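You operate a simulated robot arm through the tools that you are given. There is no shell and no other tool. Be economical: measure what you need, move in short steps, check, and stop when the job is done.

Carry out the task below with a simulated robot arm. There is one attempt and no reset: what you move stays moved.

JOB
Take the bottle that says "peach" from the top of the long table and leave it on the counter top. Take the 750 ml blue ringed bottle and leave it on the counter top. Switch the key switch of pump one off. Switch the key switch of pump two off. Switch the key switch of pump four off. Turn the litre dial to 1 litres. Open the right drawer of the white bench, fetch the sponge from the middle of the white bench and set it in the inside of the right drawer and shut the drawer again. Do these in any order. Set down upright: bottle, blue ringed bottle.

The check looks at the end state, three seconds after you hand in, the way a careful person would. Anything else that was tipped, shoved, dropped, spilled or broken makes it a failure.

ROBOT AND FRAMES
A 7-joint arm with a two-finger gripper on a trunk, on a base that drives. Base frame: it is fixed to the floor where the robot stands at the start and does not move with it; the origin is under the middle of the robot, x ahead of it, y to its left, z up; the surface under the hand at the start is at about z = 820. Lengths are in mm, angles in degrees, forces in N, time in s.
With the tool pointing down near the work surface it reaches from about 300 to 800 mm from the robot's upright axis, wherever it stands. Its first joint turns from -166.0 to 166.0 degrees. Places, roughly: clear bottle, small bottle [500, -250, 1000]; counter top [2300, 1100, 900]; inside of the right drawer [1300, 2600, 700]; key switch of pump four [-1300, 900, 900]; key switch of pump one [-1300, -1900, 900]; key switch of pump two [-1300, -1100, 900]; litre dial [0, 2600, 900]; right drawer of the white bench [1300, 2500, 700]; sponge (10x7x4 cm) [1100, 2500, 900]. Payload 2.45 kg.
Tool frame: the origin (TCP) lies between the finger pads and is the grasp point; the fingertips stand 27 mm ahead of it; z points along the fingers, y is the line along which they close. The gripper opens to 80 mm. The gripper's body begins 54 mm behind the TCP.
Orientation is that of the tool frame in the base frame, as a unit quaternion [w, x, y, z]. With the fingers straight down and closing along the base's y, the tool's x points along the base's -x, its y along +y and its z along -z.

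CONTROLS
- The arm moves only by the tool send_rows. Its argument "commands" is a list of rows, each a list of 7 numbers: the shift along the tool's x, y, z in units of 150 mm (1.0 is 150 mm), then the turn, a rotation vector about the tool's x, y, z in units of 45 degrees (1.0 is 45 degrees), then the gripper command, from -1 (shut) to 1 (fully open), values between in proportion. In form: [[x, y, z, rx, ry, rz, jaw], ...]. A call has 1 to 8 rows; each row is the pose to reach, as a shift and turn from the pose commanded when the call began, along the tool's axes at that moment. A call with a number of a shift or a turn outside -1 to 1 is refused whole. A row lasts 0.2 s, in which the tool goes at most 50 mm and 8.6 degrees; a call with a longer step from one row to the next is refused whole, and so is a gripper value outside its range. Where a pose cannot be reached the arm comes as near as it can. A force on the tool above 40 N (or 10 N above the force at the start of the call, whichever is more), or a blocked arm, ends the call early, and 0.2 s more pass. Each finger travels about 153 mm/s and halts on what it meets, pressing with about 33 N; the grip force reading is that of the motor and also rises with nothing between the fingers. The clock runs only during rows and for 0.2 s after the last one: add rows that repeat a pose to give the fingers time. It gives the time, the measured TCP pose, the force on the tool (base axes), the opening and the grip force at its end, in the units of the frame above (readings bear some noise), with the torque about the TCP (base axes, N m) and any sound that the robot's microphone picked up.
- Cameras (640 x 400 px; columns grow to the right, rows downward): "scene" is now at [48.9, 97.1, 1628.2]; the picture's right is [-0.53, -0.85, 0.00], its down [-0.59, 0.36, -0.72] and it looks along [0.62, -0.38, -0.69] (base axes); focal length 249 px, centre (320, 200). "wrist" rides on the gripper at [63, 12, -79] in the tool frame; the picture's right is [-0.19, 0.98, 0.00], its down [-0.72, -0.14, -0.68] and it looks along [-0.67, -0.13, 0.73] (tool axes); focal length 226 px, centre (320, 200). There is no depth. A picture from a camera that has moved, and an enlarged one, comes with that camera's place and axes in the base frame and with its lens.
- get_image(camera): a new picture of that camera. It takes no simulated time.
- slide_trunk(by): slides the trunk up (or, below 0, down) by that many mm; the arm and the scene camera ride with it, the base frame stays. It gives what a move gives, with no picture.
- base_move(legs): drives the robot by 1 to 6 legs, each [ahead, turn to the left] in mm and degrees, along the robot's own axes; the way and the turn of a leg run together, so that a leg with both is an arc; at most 1500 mm and 180 degrees a leg. The arm and the cameras ride along, it lands a little off, and it stops where it bumps. It gives what a move gives.
- pan_tilt(pan, tilt): turns the head with the scene camera to pan (to the left, within 120 degrees either way) and tilt (down, from -29 to 69), counted from straight ahead of the robot. It gives what a move gives.
- close_up(camera, box): a new picture of the part [left, top, right, bottom] of that camera's present view, enlarged. It takes no simulated time.
- hand_in(): hands the job in; it is judged then, once.

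Work in short steps. Places have to be worked out from the pictures, the camera data and where the tool is seen: move nearer, look again, correct. Check each grasp and each placing, and mend what went wrong. You have 186 turns and 144 pictures in all, those below and enlarged ones among them. Open the gripper and draw the arm clear of the work before you hand the job in, unless the task says otherwise.

The tools are called after "Call:" as a command line: name --pt "numbers of a row" for each row, then --argument value for the rest, lists and objects as JSON in quotes. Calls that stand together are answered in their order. send_rows: Moves the arm, as the interface text tells. Its arguments: {"type":"object","properties":{"commands":{"type":"array","items":{"type":"array","items":{"type":"number"}}}},"required":["commands"]} The other tools are called the same way: slide_trunk (by) slides the trunk up or down; base_move (legs) drives the base; pan_tilt (pan, tilt) turns the head that bears the scene camera; get_image (camera) takes a picture; close_up (camera, box) takes an enlarged picture of a part of a camera's view; hand_in () hands the job in.

At the start:

```text
time: 0.0
tcp_pos: [516.5, -128.8, 1148.5]
tool_rot: [0.0, 0.001, 1.0, 0.001]
force: [-0.5, -1.2, -0.7]
wrist_torque: [0.01, 0.02, 0.0]
width: 79.9
grasp_force: 0.0
trunk travel left (down, up): [-250.0, 290.0]
robot x, y, heading: [-1.8, -0.7, 0.3]
head pan, tilt: [-31.8, 43.6]
```

scene: 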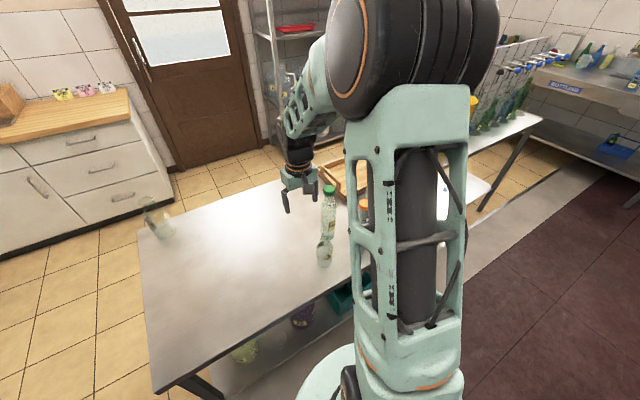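
wrist: 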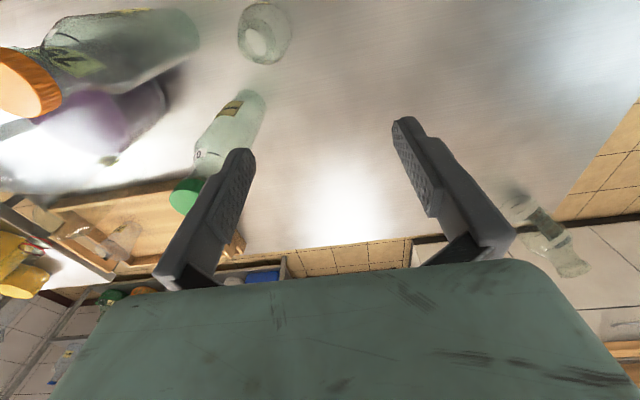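

I start by looking at the table in front, where the peach bottle probably stands, and panning the head for a better view.

Call:
close_up --camera "scene" --box '[260, 140, 400, 280]'

Call:
close_up --camera "wrist" --box '[0, 0, 320, 200]'

Call:
pan_tilt --pan 15 --tilt 35

Call:
get_image --camera "scene"

Call:
pan_tilt --pan -75 --tilt 35

Call:
get_image --camera "scene"

```text
2.86 times, centred on (330, 210) of scene
camera zoom: at [48.9, 97.1, 1628.2], right [-0.53, -0.85, 0.0], down [-0.59, 0.36, -0.72], along [0.62, -0.38, -0.69], focal length 711 px, centre (291, 171)
```

zoom: 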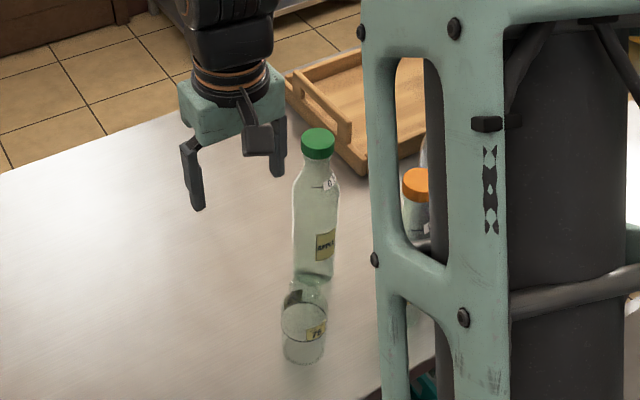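

```text
2.00 times, centred on (160, 100) of wrist
camera zoom: at [451.9, -115.7, 1227.5], right [0.19, 0.98, 0.0], down [0.72, -0.14, 0.68], along [0.67, -0.13, -0.73], focal length 452 px, centre (640, 400)
```

zoom: 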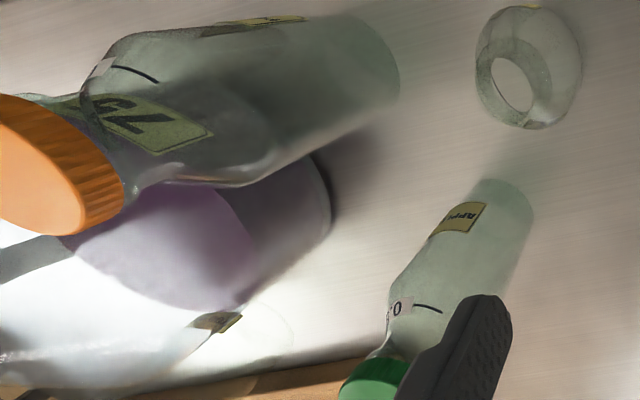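

```text
time: 1.1
tcp_pos: [516.7, -128.1, 1148.9]
tool_rot: [0.0, 0.001, 1.0, 0.001]
force: [-0.1, -0.1, -0.5]
wrist_torque: [-0.04, 0.01, -0.03]
width: 80.0
grasp_force: 0.0
trunk travel left (down, up): [-250.0, 290.0]
robot x, y, heading: [-1.4, 6.4, 0.2]
head pan, tilt: [15.0, 35.0]
```

```text
139 pictures are left
camera scene: at [63.8, 163.2, 1640.9], right [0.26, -0.97, 0.0], down [-0.55, -0.15, -0.82], along [0.79, 0.21, -0.57], focal length 249 px, centre (320, 200)
```

scene: 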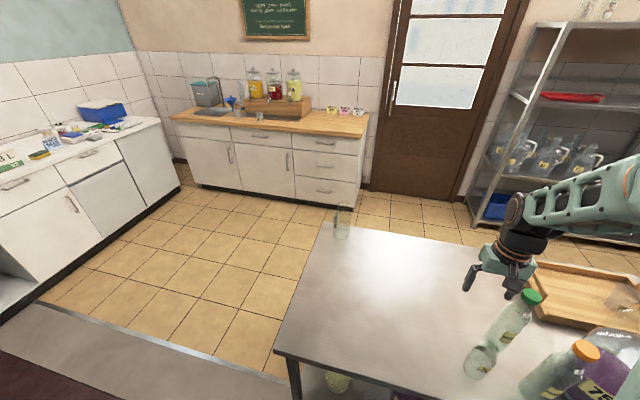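

```text
time: 2.8
tcp_pos: [516.8, -128.3, 1149.1]
tool_rot: [0.0, 0.0, 1.0, 0.0]
force: [-0.4, -0.4, -0.1]
wrist_torque: [0.01, 0.0, 0.02]
width: 79.9
grasp_force: 0.1
trunk travel left (down, up): [-250.0, 290.0]
robot x, y, heading: [-0.7, -4.1, 0.1]
head pan, tilt: [-75.0, 35.0]
```

```text
138 pictures are left
camera scene: at [1.6, 55.4, 1640.9], right [-0.97, -0.26, 0.0], down [-0.15, 0.55, -0.82], along [0.21, -0.79, -0.57], focal length 249 px, centre (320, 200)
```

scene: 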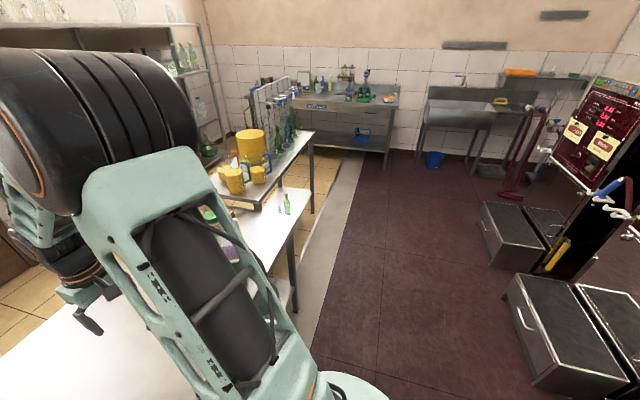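

The bottles on the near table carry labels (apple, 75...). I'll zoom in on more parts, and survey the rest of the room.

Call:
close_up --camera "scene" --box '[190, 60, 350, 260]'

Call:
pan_tilt --pan -5 --tilt 45

Call:
get_image --camera "scene"

Call:
close_up --camera "scene" --box '[360, 140, 640, 400]'

Call:
pan_tilt --pan 90 --tilt 25

Call:
get_image --camera "scene"

```text
2.00 times, centred on (270, 160) of scene
camera zoom: at [1.6, 55.4, 1640.9], right [-0.97, -0.26, 0.0], down [-0.15, 0.55, -0.82], along [0.21, -0.79, -0.57], focal length 498 px, centre (420, 280)
```

zoom: 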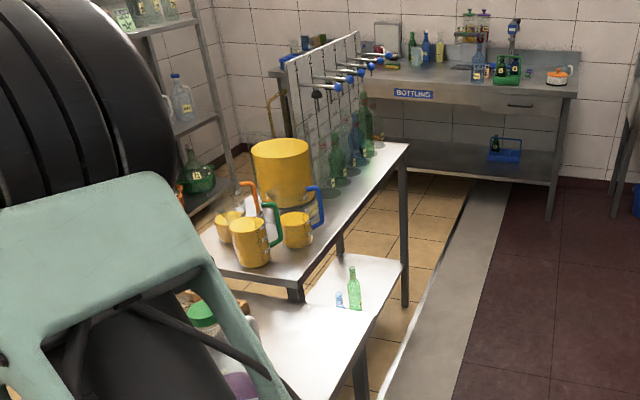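

```text
time: 4.2
tcp_pos: [516.4, -128.9, 1149.0]
tool_rot: [0.0, 0.001, 1.0, 0.0]
force: [-0.6, -0.2, -0.2]
wrist_torque: [-0.03, -0.02, 0.0]
width: 80.1
grasp_force: 0.1
trunk travel left (down, up): [-250.0, 290.0]
robot x, y, heading: [-2.0, -1.8, -0.2]
head pan, tilt: [-5.0, 45.0]
```

```text
136 pictures are left
camera scene: at [59.8, 133.3, 1626.1], right [-0.09, -1.0, 0.0], down [-0.7, 0.06, -0.71], along [0.7, -0.06, -0.71], focal length 249 px, centre (320, 200)
```

scene: 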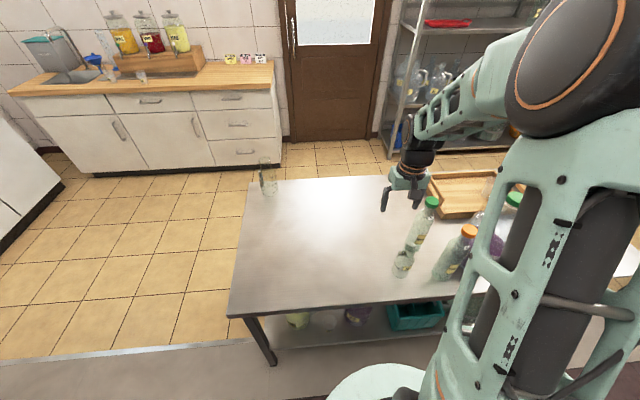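

```text
1.54 times, centred on (500, 270) of scene
camera zoom: at [59.8, 133.3, 1626.1], right [-0.09, -1.0, 0.0], down [-0.7, 0.06, -0.71], along [0.7, -0.06, -0.71], focal length 383 px, centre (43, 92)
```

zoom: 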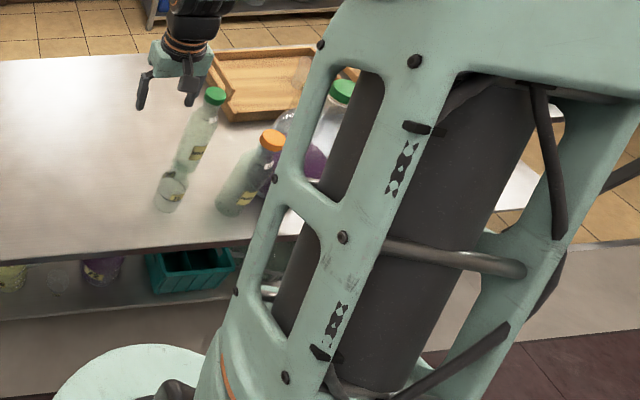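

```text
time: 5.9
tcp_pos: [517.0, -128.6, 1149.5]
tool_rot: [0.0, 0.0, 1.0, 0.0]
force: [-0.3, -0.1, 0.8]
wrist_torque: [-0.04, 0.0, 0.03]
width: 80.3
grasp_force: 0.1
trunk travel left (down, up): [-250.0, 290.0]
robot x, y, heading: [0.2, 3.7, -0.1]
head pan, tilt: [90.0, 25.0]
```

```text
134 pictures are left
camera scene: at [-21.2, 232.6, 1656.7], right [1.0, 0.0, 0.0], down [0.0, -0.42, -0.91], along [0.0, 0.91, -0.42], focal length 249 px, centre (320, 200)
```

scene: 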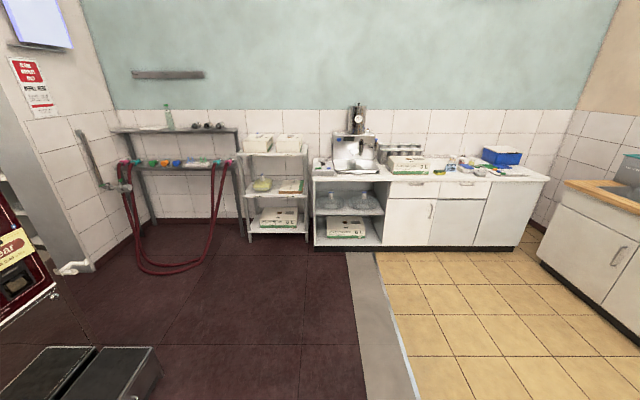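

The arm blocks the view of the bottles; I raise the trunk and shift the tool left/back so the wrist camera sees the bottle group.

Call:
slide_trunk --by 200

Call:
get_image --camera "wrist"

Call:
pan_tilt --pan -30 --tilt 50

Call:
get_image --camera "scene"

```text
time: 8.1
tcp_pos: [516.5, -128.0, 1348.6]
tool_rot: [0.0, -0.001, 1.0, 0.0]
force: [0.4, 0.4, 0.2]
wrist_torque: [0.03, 0.01, -0.03]
width: 80.4
grasp_force: 0.0
trunk travel left (down, up): [-450.0, 90.0]
robot x, y, heading: [-1.2, -2.5, -0.0]
head pan, tilt: [90.0, 25.0]
```

```text
133 pictures are left
camera wrist: at [452.0, -115.7, 1427.3], right [0.19, 0.98, 0.0], down [0.72, -0.14, 0.68], along [0.67, -0.13, -0.73], focal length 226 px, centre (320, 200)
```

wrist: 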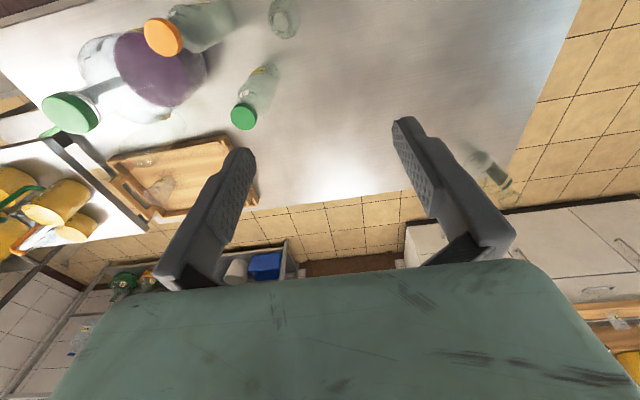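

```text
time: 10.1
tcp_pos: [517.5, -128.9, 1349.2]
tool_rot: [0.0, 0.001, 1.0, 0.001]
force: [-0.1, 0.4, 0.3]
wrist_torque: [-0.02, 0.02, 0.01]
width: 79.9
grasp_force: 0.1
trunk travel left (down, up): [-450.0, 90.0]
robot x, y, heading: [1.6, 0.0, 0.1]
head pan, tilt: [-30.0, 50.0]
```

```text
132 pictures are left
camera scene: at [45.5, 102.0, 1819.2], right [-0.5, -0.87, 0.0], down [-0.66, 0.38, -0.64], along [0.56, -0.32, -0.77], focal length 249 px, centre (320, 200)
```

scene: 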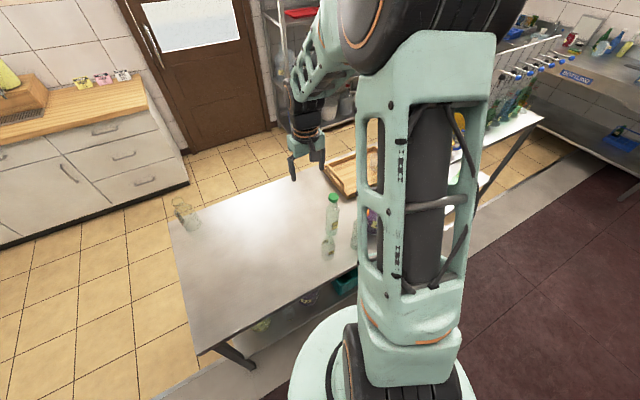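

I turn the base right so the head (looking ahead-left) sees the bottle group without the arm in the way; the tool is well above them.

Call:
base_move --legs '[[0, -60]]'

Call:
pan_tilt --pan 25 --tilt 50

Call:
get_image --camera "scene"

Call:
get_image --camera "wrist"

```text
time: 13.2
tcp_pos: [145.1, -512.7, 1349.4]
tool_rot: [-0.001, 0.502, 0.865, -0.001]
force: [0.1, -0.1, 1.1]
wrist_torque: [0.02, -0.01, 0.0]
width: 79.9
grasp_force: 0.0
trunk travel left (down, up): [-450.0, 90.0]
robot x, y, heading: [-5.6, 1.2, -60.4]
head pan, tilt: [-30.0, 50.0]
```

```text
time: 14.4
tcp_pos: [144.4, -512.2, 1349.3]
tool_rot: [0.0, 0.502, 0.865, -0.001]
force: [0.0, -0.2, -0.2]
wrist_torque: [-0.02, 0.01, -0.02]
width: 79.9
grasp_force: 0.1
trunk travel left (down, up): [-450.0, 90.0]
robot x, y, heading: [0.6, 3.6, -60.4]
head pan, tilt: [25.0, 50.0]
```

```text
131 pictures are left
camera scene: at [173.1, 42.3, 1819.2], right [-0.58, -0.82, 0.0], down [-0.63, 0.44, -0.64], along [0.52, -0.37, -0.77], focal length 249 px, centre (320, 200)
```

scene: 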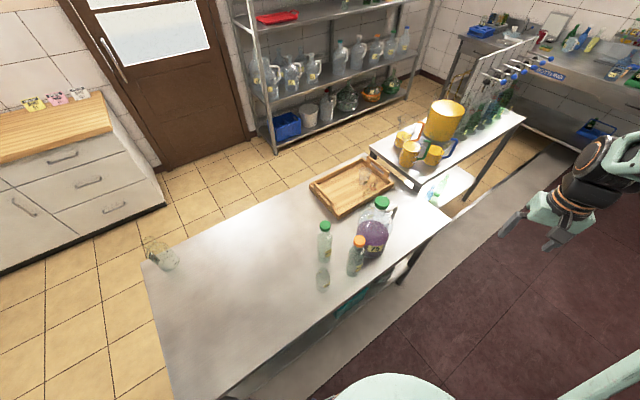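

```text
130 pictures are left
camera wrist: at [123.1, -450.9, 1427.5], right [0.95, 0.32, 0.0], down [0.23, -0.69, 0.68], along [0.22, -0.65, -0.73], focal length 226 px, centre (320, 200)
```

wrist: 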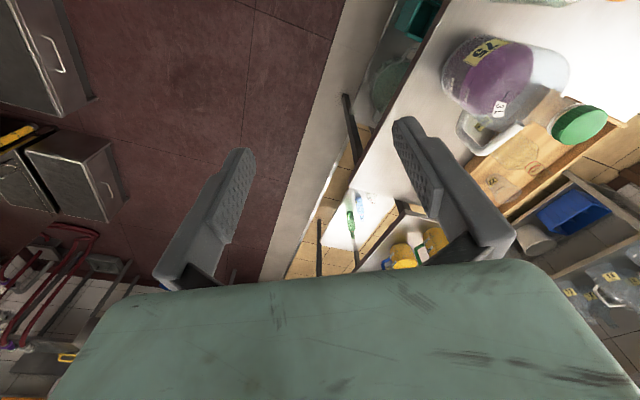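

Clear view now. I zoom on the bottle group, the tap rack table, the bottling bench and the shelf.

Call:
close_up --camera "scene" --box '[300, 150, 420, 300]'

Call:
close_up --camera "scene" --box '[370, 20, 550, 220]'

Call:
close_up --camera "scene" --box '[230, 0, 420, 150]'

Call:
pan_tilt --pan -5 --tilt 25

Call:
get_image --camera "scene"

```text
2.67 times, centred on (360, 225) of scene
camera zoom: at [173.1, 42.3, 1819.2], right [-0.58, -0.82, 0.0], down [-0.63, 0.44, -0.64], along [0.52, -0.37, -0.77], focal length 663 px, centre (213, 133)
```

zoom: 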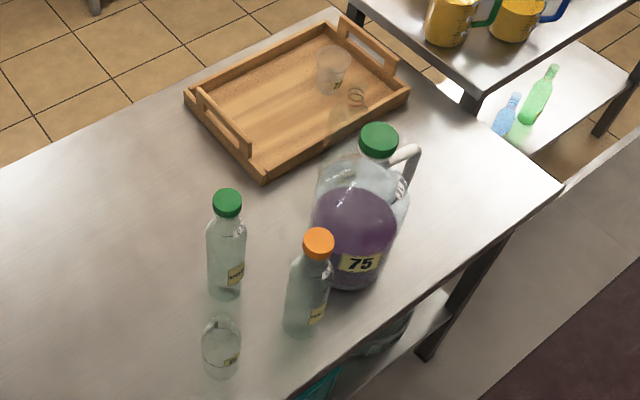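

```text
2.00 times, centred on (460, 120) of scene
camera zoom: at [173.1, 42.3, 1819.2], right [-0.58, -0.82, 0.0], down [-0.63, 0.44, -0.64], along [0.52, -0.37, -0.77], focal length 498 px, centre (40, 360)
```

zoom: 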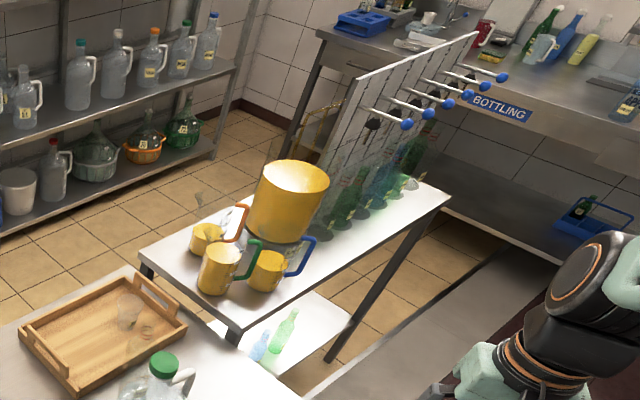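

```text
2.67 times, centred on (325, 75) of scene
camera zoom: at [173.1, 42.3, 1819.2], right [-0.58, -0.82, 0.0], down [-0.63, 0.44, -0.64], along [0.52, -0.37, -0.77], focal length 663 px, centre (307, 533)
```

zoom: 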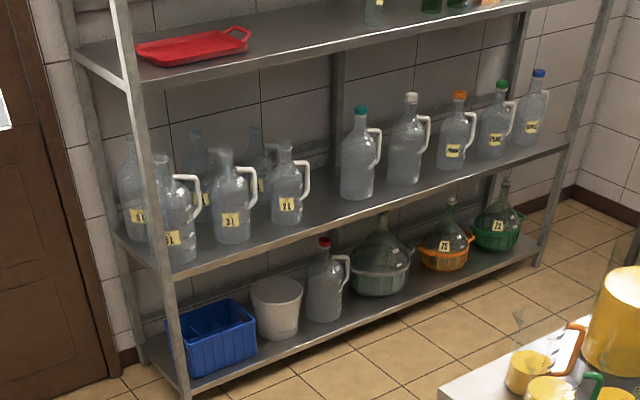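

```text
time: 15.4
tcp_pos: [145.1, -512.6, 1348.4]
tool_rot: [0.0, 0.501, 0.866, 0.0]
force: [0.4, 0.7, 0.6]
wrist_torque: [-0.04, -0.02, 0.0]
width: 79.9
grasp_force: 0.1
trunk travel left (down, up): [-450.0, 90.0]
robot x, y, heading: [-1.8, 1.3, -60.3]
head pan, tilt: [-5.0, 25.0]
```

```text
126 pictures are left
camera scene: at [148.9, 3.1, 1856.6], right [-0.91, -0.42, 0.0], down [-0.18, 0.38, -0.91], along [0.38, -0.82, -0.42], focal length 249 px, centre (320, 200)
```

scene: 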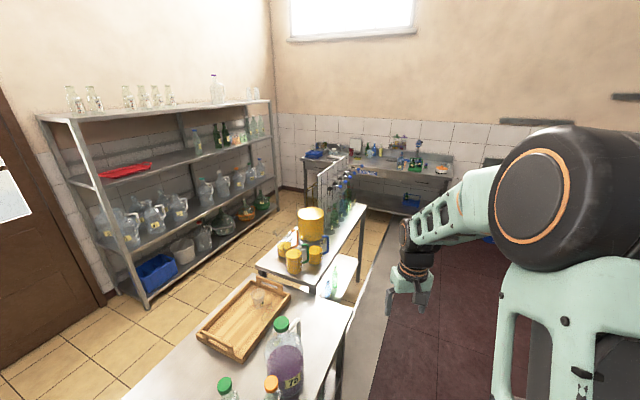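

Next: read the labels on the three small bottles with strong zoom.

Call:
pan_tilt --pan 25 --tilt 55

Call:
close_up --camera "scene" --box '[310, 190, 390, 270]'

Call:
pan_tilt --pan 10 --tilt 20

Call:
close_up --camera "scene" --box '[120, 40, 360, 190]'

Call:
close_up --camera "scene" --box '[350, 110, 550, 260]'

```text
time: 16.4
tcp_pos: [145.8, -512.1, 1348.6]
tool_rot: [0.0, 0.502, 0.865, 0.0]
force: [-0.1, 0.6, -0.5]
wrist_torque: [0.0, -0.02, 0.04]
width: 80.3
grasp_force: 0.1
trunk travel left (down, up): [-450.0, 90.0]
robot x, y, heading: [-2.2, 2.0, -60.3]
head pan, tilt: [25.0, 55.0]
```

```text
5.00 times, centred on (350, 230) of scene
camera zoom: at [169.1, 45.1, 1812.7], right [-0.58, -0.82, 0.0], down [-0.67, 0.47, -0.57], along [0.47, -0.33, -0.82], focal length 1244 px, centre (170, 50)
```

zoom: 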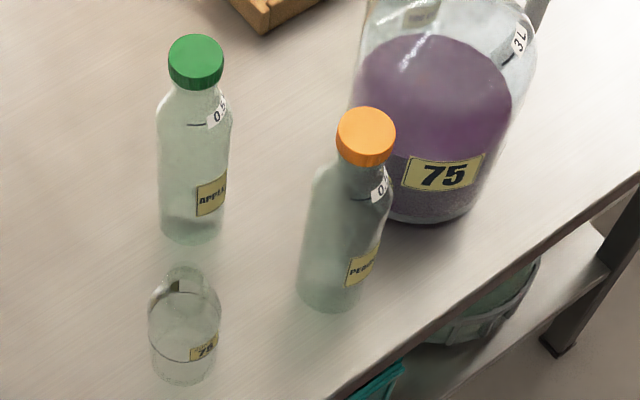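

```text
time: 17.4
tcp_pos: [145.9, -511.8, 1348.2]
tool_rot: [0.0, 0.501, 0.866, 0.0]
force: [-0.7, 0.5, 0.3]
wrist_torque: [0.0, 0.03, 0.02]
width: 80.0
grasp_force: 0.1
trunk travel left (down, up): [-450.0, 90.0]
robot x, y, heading: [-1.3, -1.4, -60.2]
head pan, tilt: [10.0, 20.0]
```

```text
2.67 times, centred on (240, 115) of scene
camera zoom: at [169.9, 15.2, 1864.7], right [-0.77, -0.64, 0.0], down [-0.22, 0.26, -0.94], along [0.6, -0.72, -0.34], focal length 663 px, centre (533, 427)
```

zoom: 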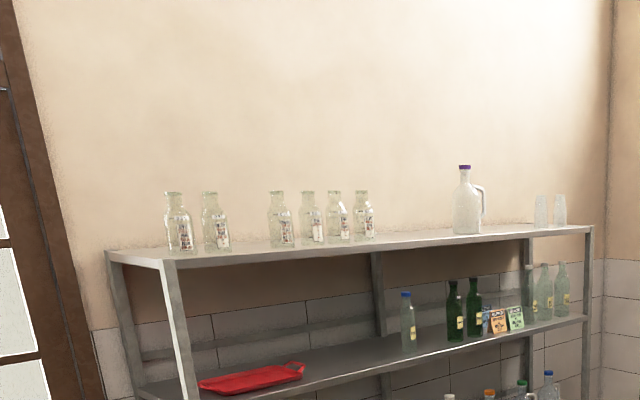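

```text
2.67 times, centred on (450, 185) of scene
camera zoom: at [169.9, 15.2, 1864.7], right [-0.77, -0.64, 0.0], down [-0.22, 0.26, -0.94], along [0.6, -0.72, -0.34], focal length 663 px, centre (-27, 240)
```

zoom: 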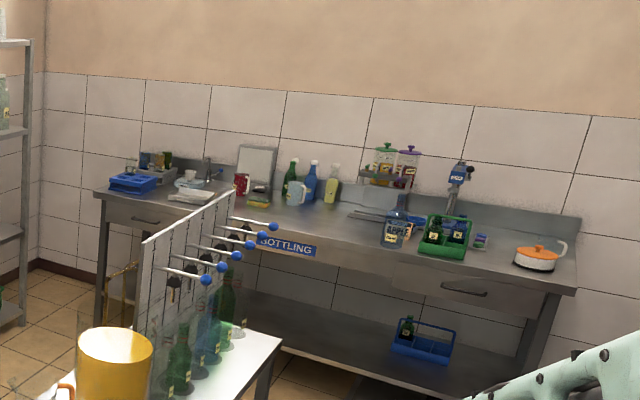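

The orange capped bottle says "PE…". Now I look at the pumps side behind me.

Call:
pan_tilt --pan -110 --tilt 20

Call:
get_image --camera "scene"

Call:
pan_tilt --pan -60 --tilt 20

Call:
get_image --camera "scene"

```text
time: 19.4
tcp_pos: [145.0, -512.2, 1348.3]
tool_rot: [-0.001, 0.502, 0.865, 0.0]
force: [0.8, -0.3, 0.9]
wrist_torque: [0.01, -0.01, 0.0]
width: 79.9
grasp_force: 0.0
trunk travel left (down, up): [-450.0, 90.0]
robot x, y, heading: [1.1, -0.5, -60.3]
head pan, tilt: [-110.0, 20.0]
```

```text
122 pictures are left
camera scene: at [18.5, 71.0, 1864.8], right [-0.17, 0.99, 0.0], down [0.34, 0.06, -0.94], along [-0.93, -0.16, -0.34], focal length 249 px, centre (320, 200)
```

scene: 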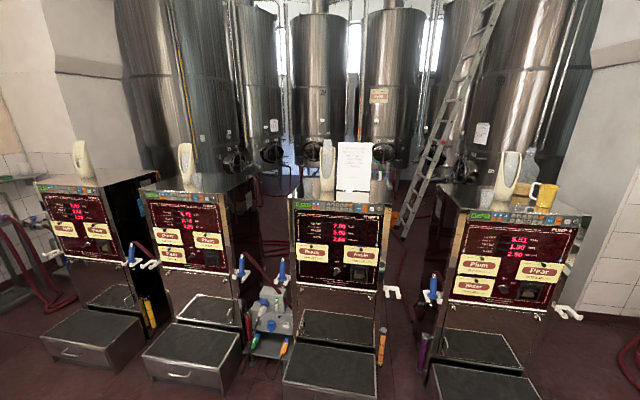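

```text
time: 20.5
tcp_pos: [144.7, -512.6, 1348.9]
tool_rot: [0.0, 0.502, 0.865, 0.001]
force: [-0.2, 1.1, -0.6]
wrist_torque: [0.01, 0.01, -0.01]
width: 80.1
grasp_force: 0.1
trunk travel left (down, up): [-450.0, 90.0]
robot x, y, heading: [2.5, 2.5, -60.2]
head pan, tilt: [-60.0, 20.0]
```

```text
121 pictures are left
camera scene: at [63.3, 6.4, 1864.8], right [-0.86, 0.5, 0.0], down [0.17, 0.3, -0.94], along [-0.47, -0.81, -0.34], focal length 249 px, centre (320, 200)
```

scene: 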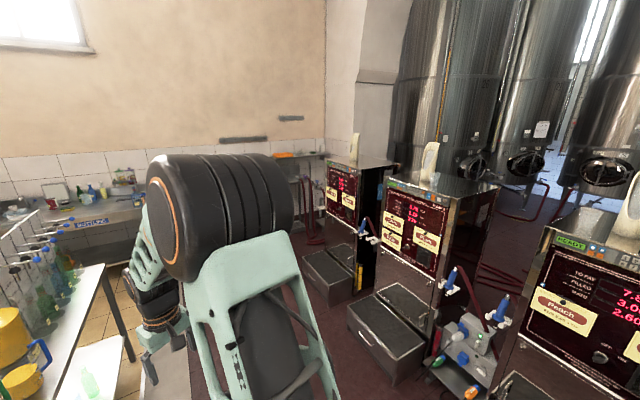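

Survey continues: I zoom on pump tops and bottling bench for a blue ringed bottle.

Call:
close_up --camera "scene" --box '[0, 140, 160, 240]'

Call:
close_up --camera "scene" --box '[0, 220, 130, 400]'

Call:
pan_tilt --pan -120 --tilt 25

Call:
close_up --camera "scene" --box '[380, 100, 560, 300]'

Call:
close_up --camera "scene" --box '[200, 100, 380, 300]'

```text
4.00 times, centred on (80, 190) of scene
camera zoom: at [63.3, 6.4, 1864.8], right [-0.86, 0.5, 0.0], down [0.17, 0.3, -0.94], along [-0.47, -0.81, -0.34], focal length 995 px, centre (1280, 240)
```

zoom: 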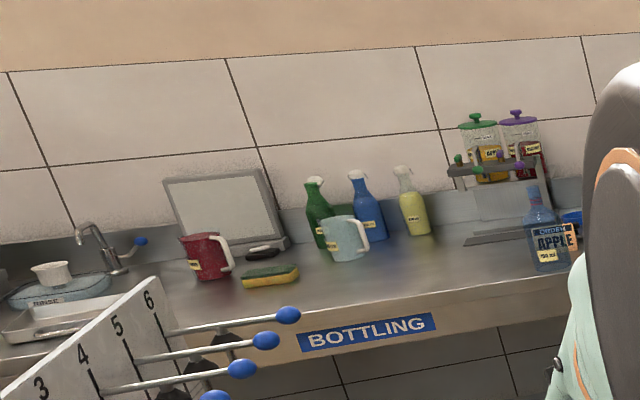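

```text
2.22 times, centred on (65, 310) of scene
camera zoom: at [63.3, 6.4, 1864.8], right [-0.86, 0.5, 0.0], down [0.17, 0.3, -0.94], along [-0.47, -0.81, -0.34], focal length 553 px, centre (887, -44)
```

zoom: 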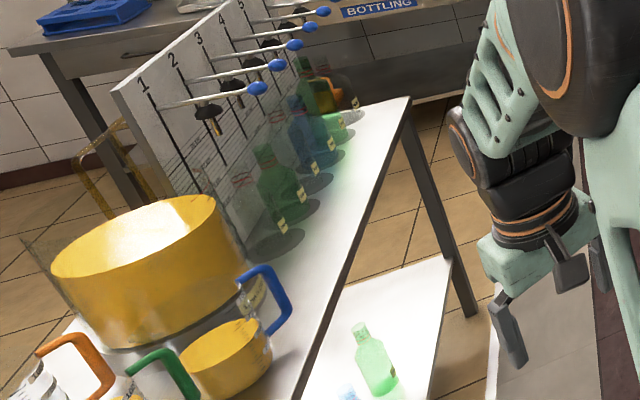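

```text
time: 21.8
tcp_pos: [145.5, -512.1, 1348.4]
tool_rot: [0.0, 0.502, 0.865, 0.0]
force: [-0.4, 0.1, -0.1]
wrist_torque: [0.0, -0.03, -0.01]
width: 79.9
grasp_force: 0.0
trunk travel left (down, up): [-450.0, 90.0]
robot x, y, heading: [2.1, -2.6, -60.3]
head pan, tilt: [-120.0, 25.0]
```

```text
2.00 times, centred on (470, 200) of scene
camera zoom: at [18.2, 87.2, 1856.7], right [0.0, 1.0, 0.0], down [0.42, 0.0, -0.91], along [-0.91, 0.0, -0.42], focal length 498 px, centre (20, 200)
```

zoom: 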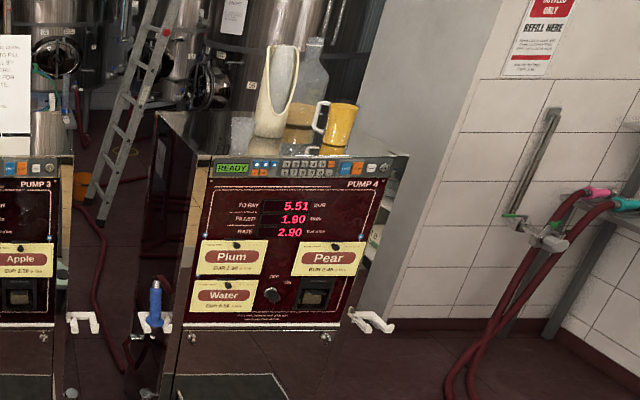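

```text
2.00 times, centred on (290, 200) of scene
camera zoom: at [18.2, 87.2, 1856.7], right [0.0, 1.0, 0.0], down [0.42, 0.0, -0.91], along [-0.91, 0.0, -0.42], focal length 498 px, centre (380, 200)
```

zoom: 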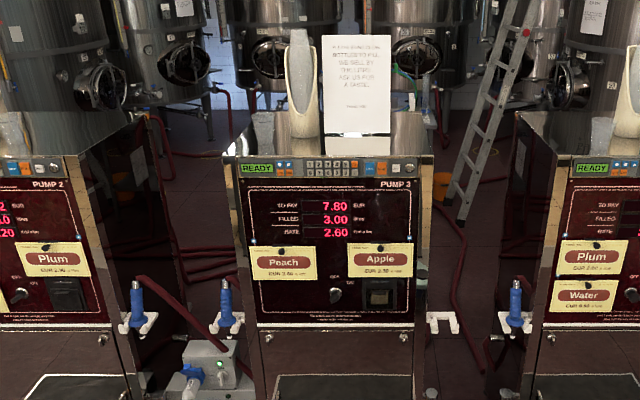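

A bottle on the bottling bench has a label like "APPLE 750"; I zoom on that and neighbours.

Call:
pan_tilt --pan 5 --tilt 15

Call:
get_image --camera "scene"

Call:
close_up --camera "scene" --box '[360, 110, 460, 220]'

Call:
close_up --camera "scene" --box '[250, 110, 350, 200]'

```text
time: 23.9
tcp_pos: [144.7, -511.7, 1350.0]
tool_rot: [0.001, 0.502, 0.865, 0.001]
force: [-0.2, 0.4, -0.1]
wrist_torque: [0.0, 0.01, 0.01]
width: 79.9
grasp_force: 0.1
trunk travel left (down, up): [-450.0, 90.0]
robot x, y, heading: [1.4, -0.5, -60.2]
head pan, tilt: [5.0, 15.0]
```

```text
116 pictures are left
camera scene: at [163.5, 10.0, 1872.9], right [-0.82, -0.57, 0.0], down [-0.15, 0.21, -0.97], along [0.55, -0.79, -0.26], focal length 249 px, centre (320, 200)
```

scene: 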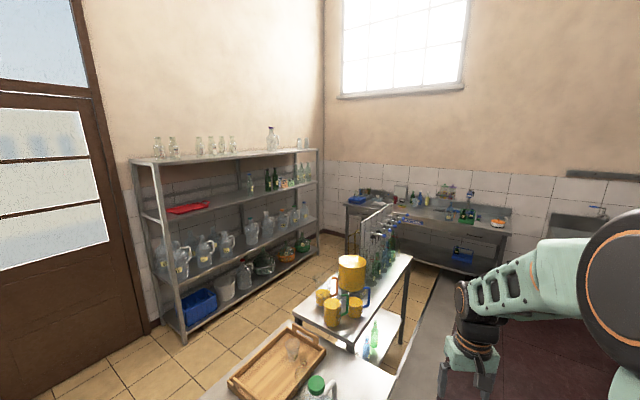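

```text
3.64 times, centred on (410, 165) of scene
camera zoom: at [163.5, 10.0, 1872.9], right [-0.82, -0.57, 0.0], down [-0.15, 0.21, -0.97], along [0.55, -0.79, -0.26], focal length 904 px, centre (-7, 327)
```

zoom: 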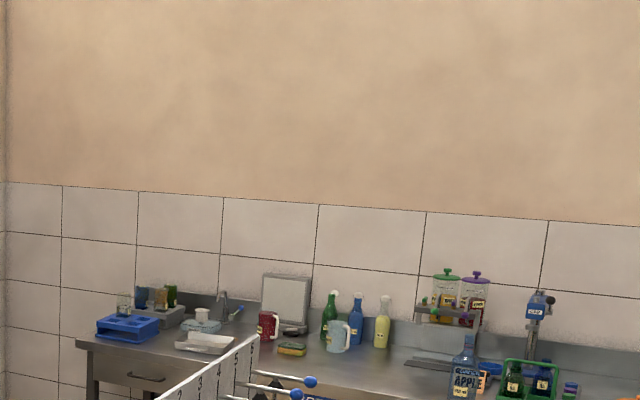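

```text
4.44 times, centred on (300, 155) of scene
camera zoom: at [163.5, 10.0, 1872.9], right [-0.82, -0.57, 0.0], down [-0.15, 0.21, -0.97], along [0.55, -0.79, -0.26], focal length 1106 px, centre (409, 400)
```

zoom: 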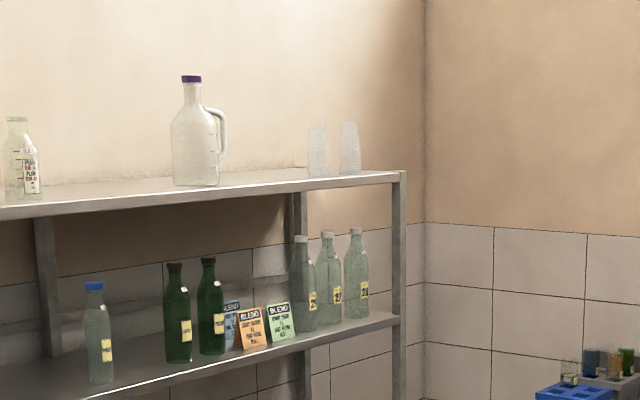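

Blue ringed bottle isn't identified yet; first the peach candidate, estimated at about (453,-323), along the tool's y axis from here. I move the tool over high above and look with the wrist camera.

Call:
send_rows --pt "0 0.33 0 0 0 0 1" --pt "0 0.66 0 0 0 0 1" --pt "0 1 0 0 0 0 1" --pt "0 1 0 0 0 0 1"

Call:
get_image --camera "wrist"

Call:
pan_tilt --pan 20 --tilt 55

Call:
close_up --camera "scene" --box '[270, 160, 370, 260]'

```text
refused: row 3 steps farther than a row can; nothing moved
```

```text
113 pictures are left
camera wrist: at [123.1, -450.9, 1427.5], right [0.95, 0.32, 0.0], down [0.23, -0.69, 0.68], along [0.22, -0.65, -0.73], focal length 226 px, centre (320, 200)
```

wrist: 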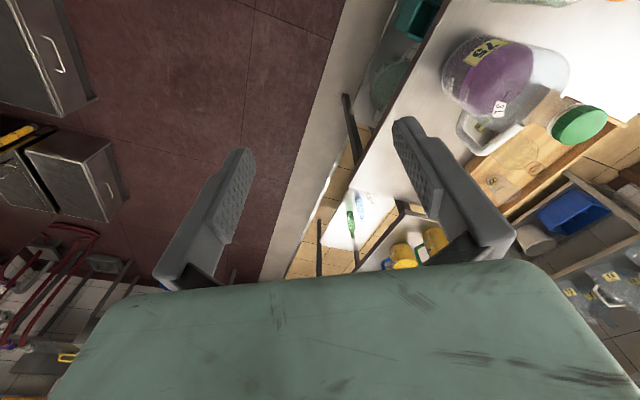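

```text
time: 25.0
tcp_pos: [145.3, -512.8, 1348.9]
tool_rot: [0.0, 0.502, 0.865, 0.0]
force: [0.3, -0.2, 0.5]
wrist_torque: [0.04, 0.01, 0.0]
width: 80.2
grasp_force: 0.1
trunk travel left (down, up): [-450.0, 90.0]
robot x, y, heading: [2.1, 0.5, -60.2]
head pan, tilt: [20.0, 55.0]
```

```text
4.00 times, centred on (320, 210) of scene
camera zoom: at [165.3, 40.2, 1812.7], right [-0.65, -0.76, 0.0], down [-0.62, 0.53, -0.57], along [0.44, -0.37, -0.82], focal length 995 px, centre (320, 160)
```

zoom: 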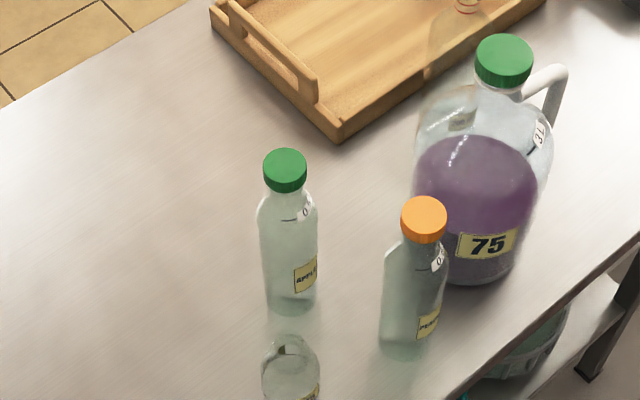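

Call:
send_rows --pt "0 0.32 0 0 0 0 1" --pt "0 0.64 0 0 0 0 1" --pt "0 0.96 0 0 0 0 1" --pt "0 0.96 0 0 0 0 1"

Call:
get_image --camera "wrist"

Call:
close_up --camera "scene" --box '[335, 225, 355, 245]'

```text
time: 26.0
tcp_pos: [268.0, -440.9, 1348.0]
tool_rot: [0.0, 0.503, 0.864, 0.0]
force: [-0.5, -0.1, 0.2]
wrist_torque: [-0.01, -0.02, 0.02]
width: 80.0
grasp_force: 0.0
trunk travel left (down, up): [-450.0, 90.0]
robot x, y, heading: [0.1, -0.3, -60.2]
head pan, tilt: [20.0, 55.0]
```

```text
111 pictures are left
camera wrist: at [246.9, -380.1, 1427.2], right [0.95, 0.32, 0.0], down [0.23, -0.69, 0.68], along [0.22, -0.65, -0.73], focal length 226 px, centre (320, 200)
```

wrist: 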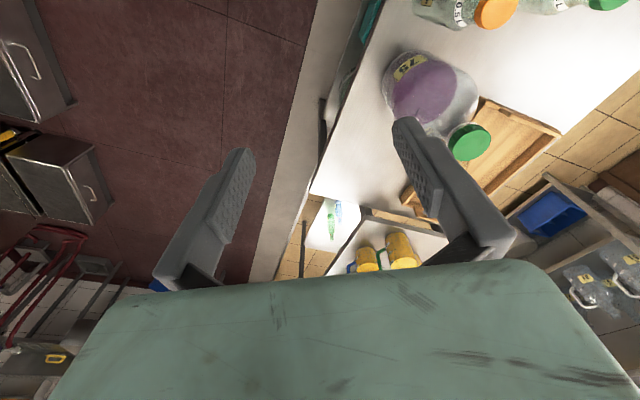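

```text
16.00 times, centred on (345, 235) of scene
camera zoom: at [163.6, 39.2, 1812.9], right [-0.65, -0.76, 0.0], down [-0.62, 0.53, -0.57], along [0.44, -0.37, -0.82], focal length 3980 px, centre (-80, -360)
```

zoom: 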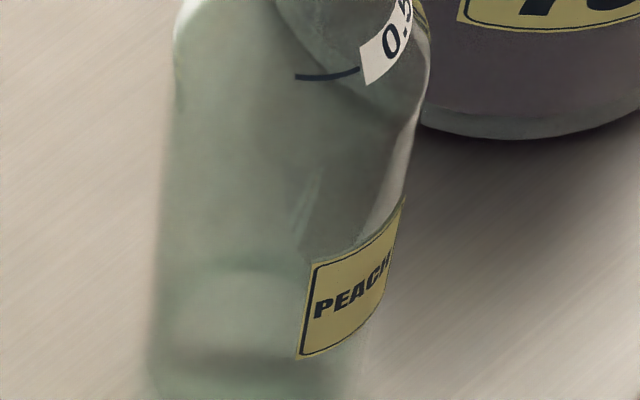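

Confirmed PEACH. I move over it.

Call:
send_rows --pt "0 0.32 0 0 0 0 1" --pt "0 0.64 0 0 0 0 1" --pt "0.02 0.96 0 0 0 0 1" --pt "0.04 1 0 0 0 0 1" --pt "0.04 1 0 0 0 0 1"

Call:
send_rows --pt "0 0.32 0 0 0 0 1" --pt "0 0.49 0 0 0 0 1" --pt "0 0.49 0.32 0 0 0 1" --pt "0 0.49 0.64 0 0 0 1" --pt "0 0.49 0.8 0 0 0 1" --pt "0 0.49 0.8 0 0 0 1"

Call:
get_image --camera "wrist"

Call:
get_image --camera "scene"

```text
time: 27.2
tcp_pos: [398.2, -360.8, 1349.6]
tool_rot: [0.0, 0.501, 0.865, 0.0]
force: [0.8, 0.2, 0.3]
wrist_torque: [0.02, 0.01, -0.01]
width: 79.8
grasp_force: 0.1
trunk travel left (down, up): [-450.0, 90.0]
robot x, y, heading: [1.4, -4.1, -60.4]
head pan, tilt: [20.0, 55.0]
```

```text
time: 28.6
tcp_pos: [462.1, -324.3, 1229.2]
tool_rot: [0.0, 0.502, 0.865, 0.0]
force: [-0.4, 0.4, 0.2]
wrist_torque: [0.01, 0.04, -0.02]
width: 80.0
grasp_force: 0.0
trunk travel left (down, up): [-450.0, 90.0]
robot x, y, heading: [-0.5, 2.6, -60.4]
head pan, tilt: [20.0, 55.0]
```

```text
109 pictures are left
camera wrist: at [439.3, -263.3, 1307.0], right [0.95, 0.32, 0.0], down [0.23, -0.69, 0.68], along [0.22, -0.65, -0.73], focal length 226 px, centre (320, 200)
```

wrist: 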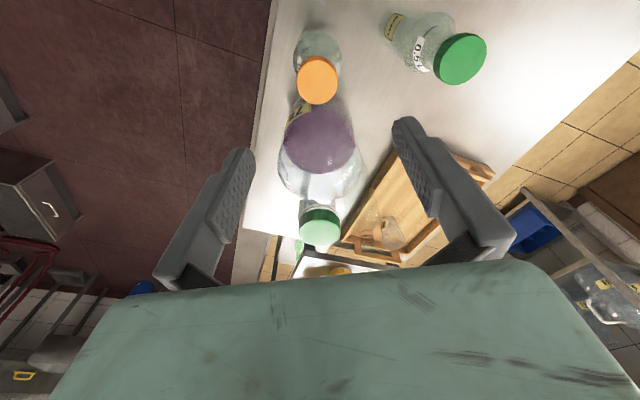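

```text
108 pictures are left
camera scene: at [164.8, 40.5, 1812.8], right [-0.65, -0.76, 0.0], down [-0.62, 0.53, -0.57], along [0.44, -0.37, -0.82], focal length 249 px, centre (320, 200)
```

scene: 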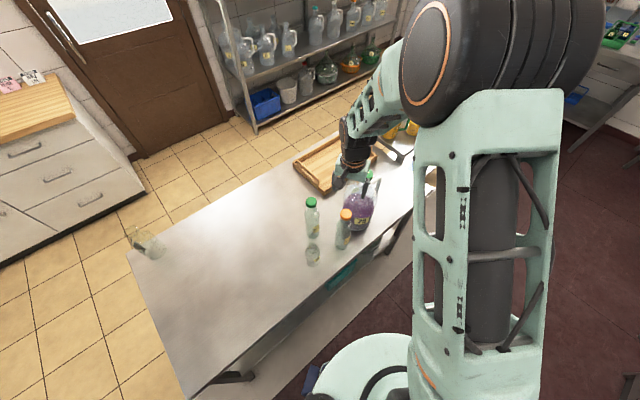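

The cap projects at (457,-323), matching. I trim 4 mm and descend.

Call:
send_rows --pt "0.02 -0.02 0.3 0 0 0 1" --pt "0.02 -0.02 0.6 0 0 0 1" --pt "0.02 -0.02 0.85 0 0 0 1" --pt "0.02 -0.02 0.85 0 0 0 1"

Call:
get_image --camera "wrist"

Call:
close_up --camera "scene" --box '[290, 150, 410, 270]'

```text
time: 29.6
tcp_pos: [455.8, -324.1, 1101.6]
tool_rot: [-0.001, 0.502, 0.865, 0.0]
force: [-0.5, 0.3, 0.2]
wrist_torque: [-0.01, -0.01, 0.02]
width: 79.8
grasp_force: 0.1
trunk travel left (down, up): [-450.0, 90.0]
robot x, y, heading: [0.5, 4.2, -60.2]
head pan, tilt: [20.0, 55.0]
```

```text
107 pictures are left
camera wrist: at [433.9, -262.2, 1180.2], right [0.95, 0.32, 0.0], down [0.23, -0.69, 0.68], along [0.22, -0.65, -0.73], focal length 226 px, centre (320, 200)
```

wrist: 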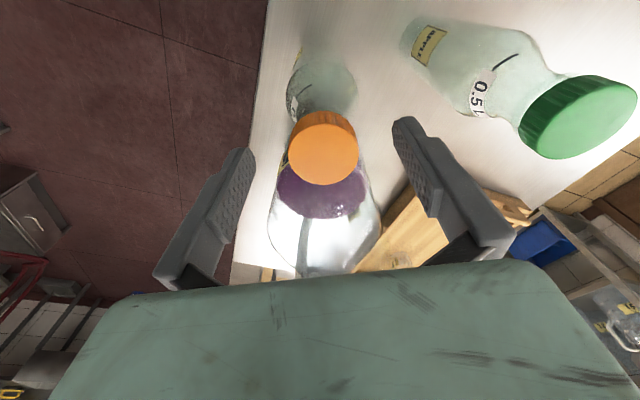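

```text
3.33 times, centred on (350, 210) of scene
camera zoom: at [164.9, 40.7, 1812.8], right [-0.65, -0.76, 0.0], down [-0.62, 0.53, -0.57], along [0.44, -0.37, -0.82], focal length 829 px, centre (220, 167)
```

zoom: 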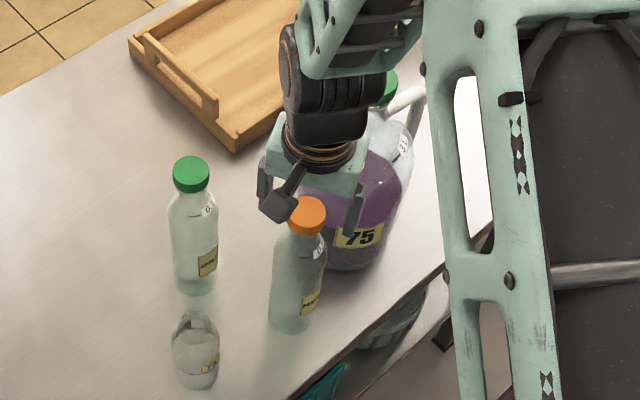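

Well aligned. Descend 45 mm more and close on the cap.

Call:
send_rows --pt "0.02 0 0.15 0 0 0 1" --pt "0.02 0 0.3 0 0 0 1" --pt "0.02 0 0.3 0 0 0 -1" --pt "0.02 0 0.3 0 0 0 -1" --pt "0.02 0 0.3 0 0 0 -1"

Call:
get_image --camera "wrist"

```text
time: 30.8
tcp_pos: [456.3, -320.9, 1055.7]
tool_rot: [0.0, 0.501, 0.865, 0.0]
force: [-0.3, -0.4, -3.2]
wrist_torque: [0.02, 0.03, -0.02]
width: 36.4
grasp_force: 33.2
trunk travel left (down, up): [-450.0, 90.0]
robot x, y, heading: [-1.4, -4.0, -60.2]
head pan, tilt: [20.0, 55.0]
```

```text
105 pictures are left
camera wrist: at [433.4, -260.1, 1134.9], right [0.95, 0.32, 0.0], down [0.23, -0.69, 0.68], along [0.22, -0.65, -0.73], focal length 226 px, centre (320, 200)
```

wrist: 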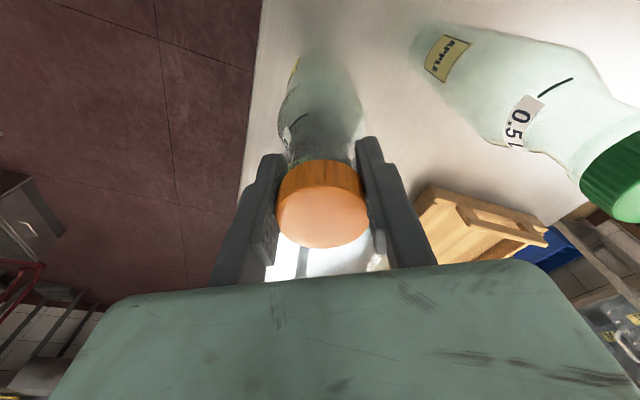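

Grip holds at 36 mm. I lift straight up.

Call:
send_rows --pt "0 0 -0.2 0 0 0 -1" --pt "0 0 -0.5 0 0 0 -1" --pt "0 0 -0.8 0 0 0 -1" --pt "0 0 -1 0 0 0 -1" --pt "0 0 -1 0 0 0 -1"

Call:
send_rows --pt "0 0 -0.3 0 0 0 -1" --pt "0 0 -0.6 0 0 0 -1" --pt "0 0 -0.9 0 0 0 -1" --pt "0 0 -1 0 0 0 -1" --pt "0 0 -1 0 0 0 -1"

Call:
get_image --camera "wrist"

Call:
get_image --camera "scene"

```text
time: 32.0
tcp_pos: [457.7, -321.1, 1206.9]
tool_rot: [0.0, 0.502, 0.865, 0.0]
force: [0.9, -0.4, -2.4]
wrist_torque: [0.03, 0.0, -0.01]
width: 36.1
grasp_force: 33.2
trunk travel left (down, up): [-450.0, 90.0]
robot x, y, heading: [0.8, 1.2, -59.9]
head pan, tilt: [20.0, 55.0]
```

```text
time: 33.2
tcp_pos: [456.2, -317.8, 1357.0]
tool_rot: [0.0, 0.502, 0.865, 0.0]
force: [-0.3, 0.3, -2.9]
wrist_torque: [0.03, 0.01, -0.01]
width: 36.2
grasp_force: 33.2
trunk travel left (down, up): [-450.0, 90.0]
robot x, y, heading: [-0.3, -2.8, -60.3]
head pan, tilt: [20.0, 55.0]
```

```text
104 pictures are left
camera wrist: at [434.4, -258.3, 1434.9], right [0.95, 0.32, 0.0], down [0.23, -0.69, 0.68], along [0.22, -0.65, -0.73], focal length 226 px, centre (320, 200)
```

wrist: 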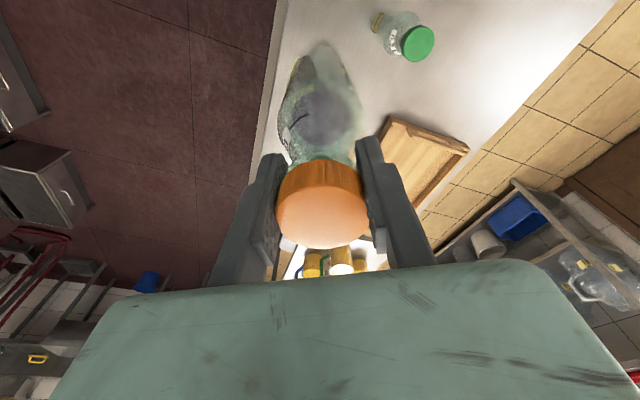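

```text
103 pictures are left
camera scene: at [165.4, 40.4, 1812.6], right [-0.65, -0.76, 0.0], down [-0.62, 0.53, -0.57], along [0.44, -0.37, -0.82], focal length 249 px, centre (320, 200)
```

scene: 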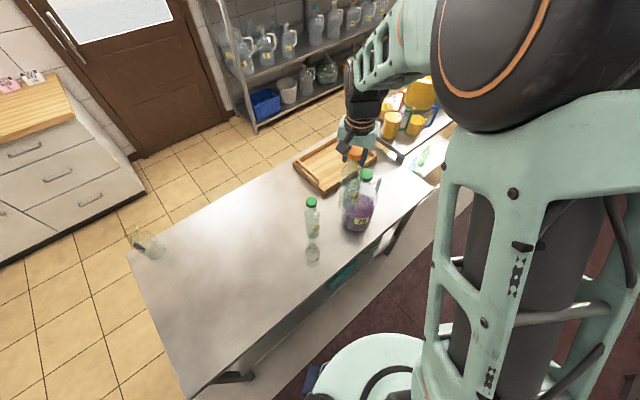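

Peach bottle is held. I drive round to the tiled area in front of the wooden counter.

Call:
base_move --legs '[[0, 150], [1000, 0], [0, -90], [1350, 0]]'

Call:
pan_tilt --pan 0 --tilt 40

Call:
get_image --camera "scene"

Call:
get_image --camera "wrist"

```text
time: 55.2
tcp_pos: [1914.8, 1179.1, 1356.2]
tool_rot: [0.0, 0.021, 1.0, 0.0]
force: [-0.9, -0.1, -2.6]
wrist_torque: [0.0, 0.03, -0.03]
width: 36.3
grasp_force: 32.6
trunk travel left (down, up): [-450.0, 90.0]
robot x, y, heading: [1402.4, 962.7, -2.0]
head pan, tilt: [20.0, 55.0]
```

```text
time: 56.0
tcp_pos: [1915.2, 1179.4, 1356.0]
tool_rot: [-0.001, 0.02, 1.0, -0.001]
force: [0.6, 0.1, -3.8]
wrist_torque: [0.0, 0.05, 0.01]
width: 36.2
grasp_force: 33.3
trunk travel left (down, up): [-450.0, 90.0]
robot x, y, heading: [1402.9, 957.6, -2.2]
head pan, tilt: [0.0, 40.0]
```

```text
102 pictures are left
camera scene: at [1471.4, 1100.7, 1833.3], right [-0.04, -1.0, 0.0], down [-0.64, 0.03, -0.77], along [0.76, -0.03, -0.64], focal length 249 px, centre (320, 200)
```

scene: 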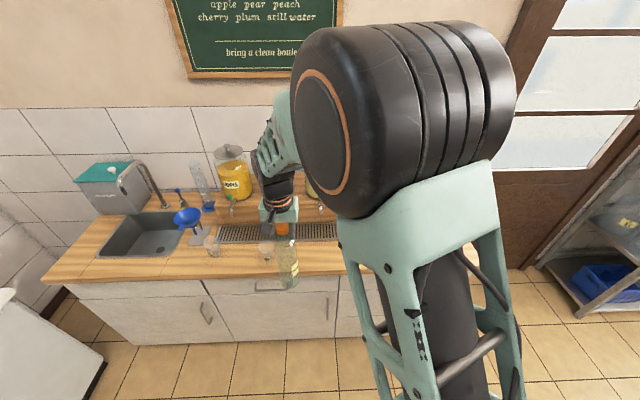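

```text
101 pictures are left
camera wrist: at [1851.1, 1195.0, 1434.4], right [0.23, 0.97, 0.0], down [0.71, -0.17, 0.68], along [0.66, -0.16, -0.73], focal length 226 px, centre (320, 200)
```

wrist: 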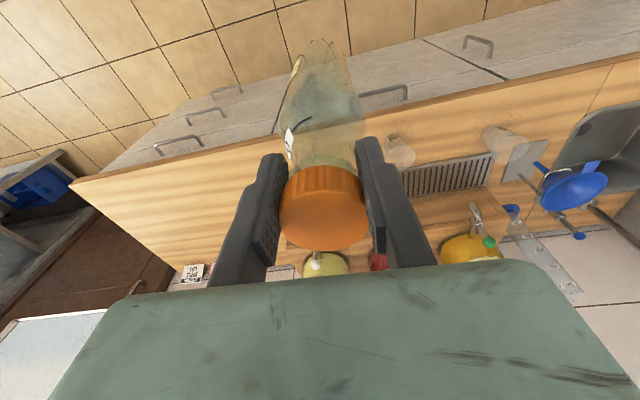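

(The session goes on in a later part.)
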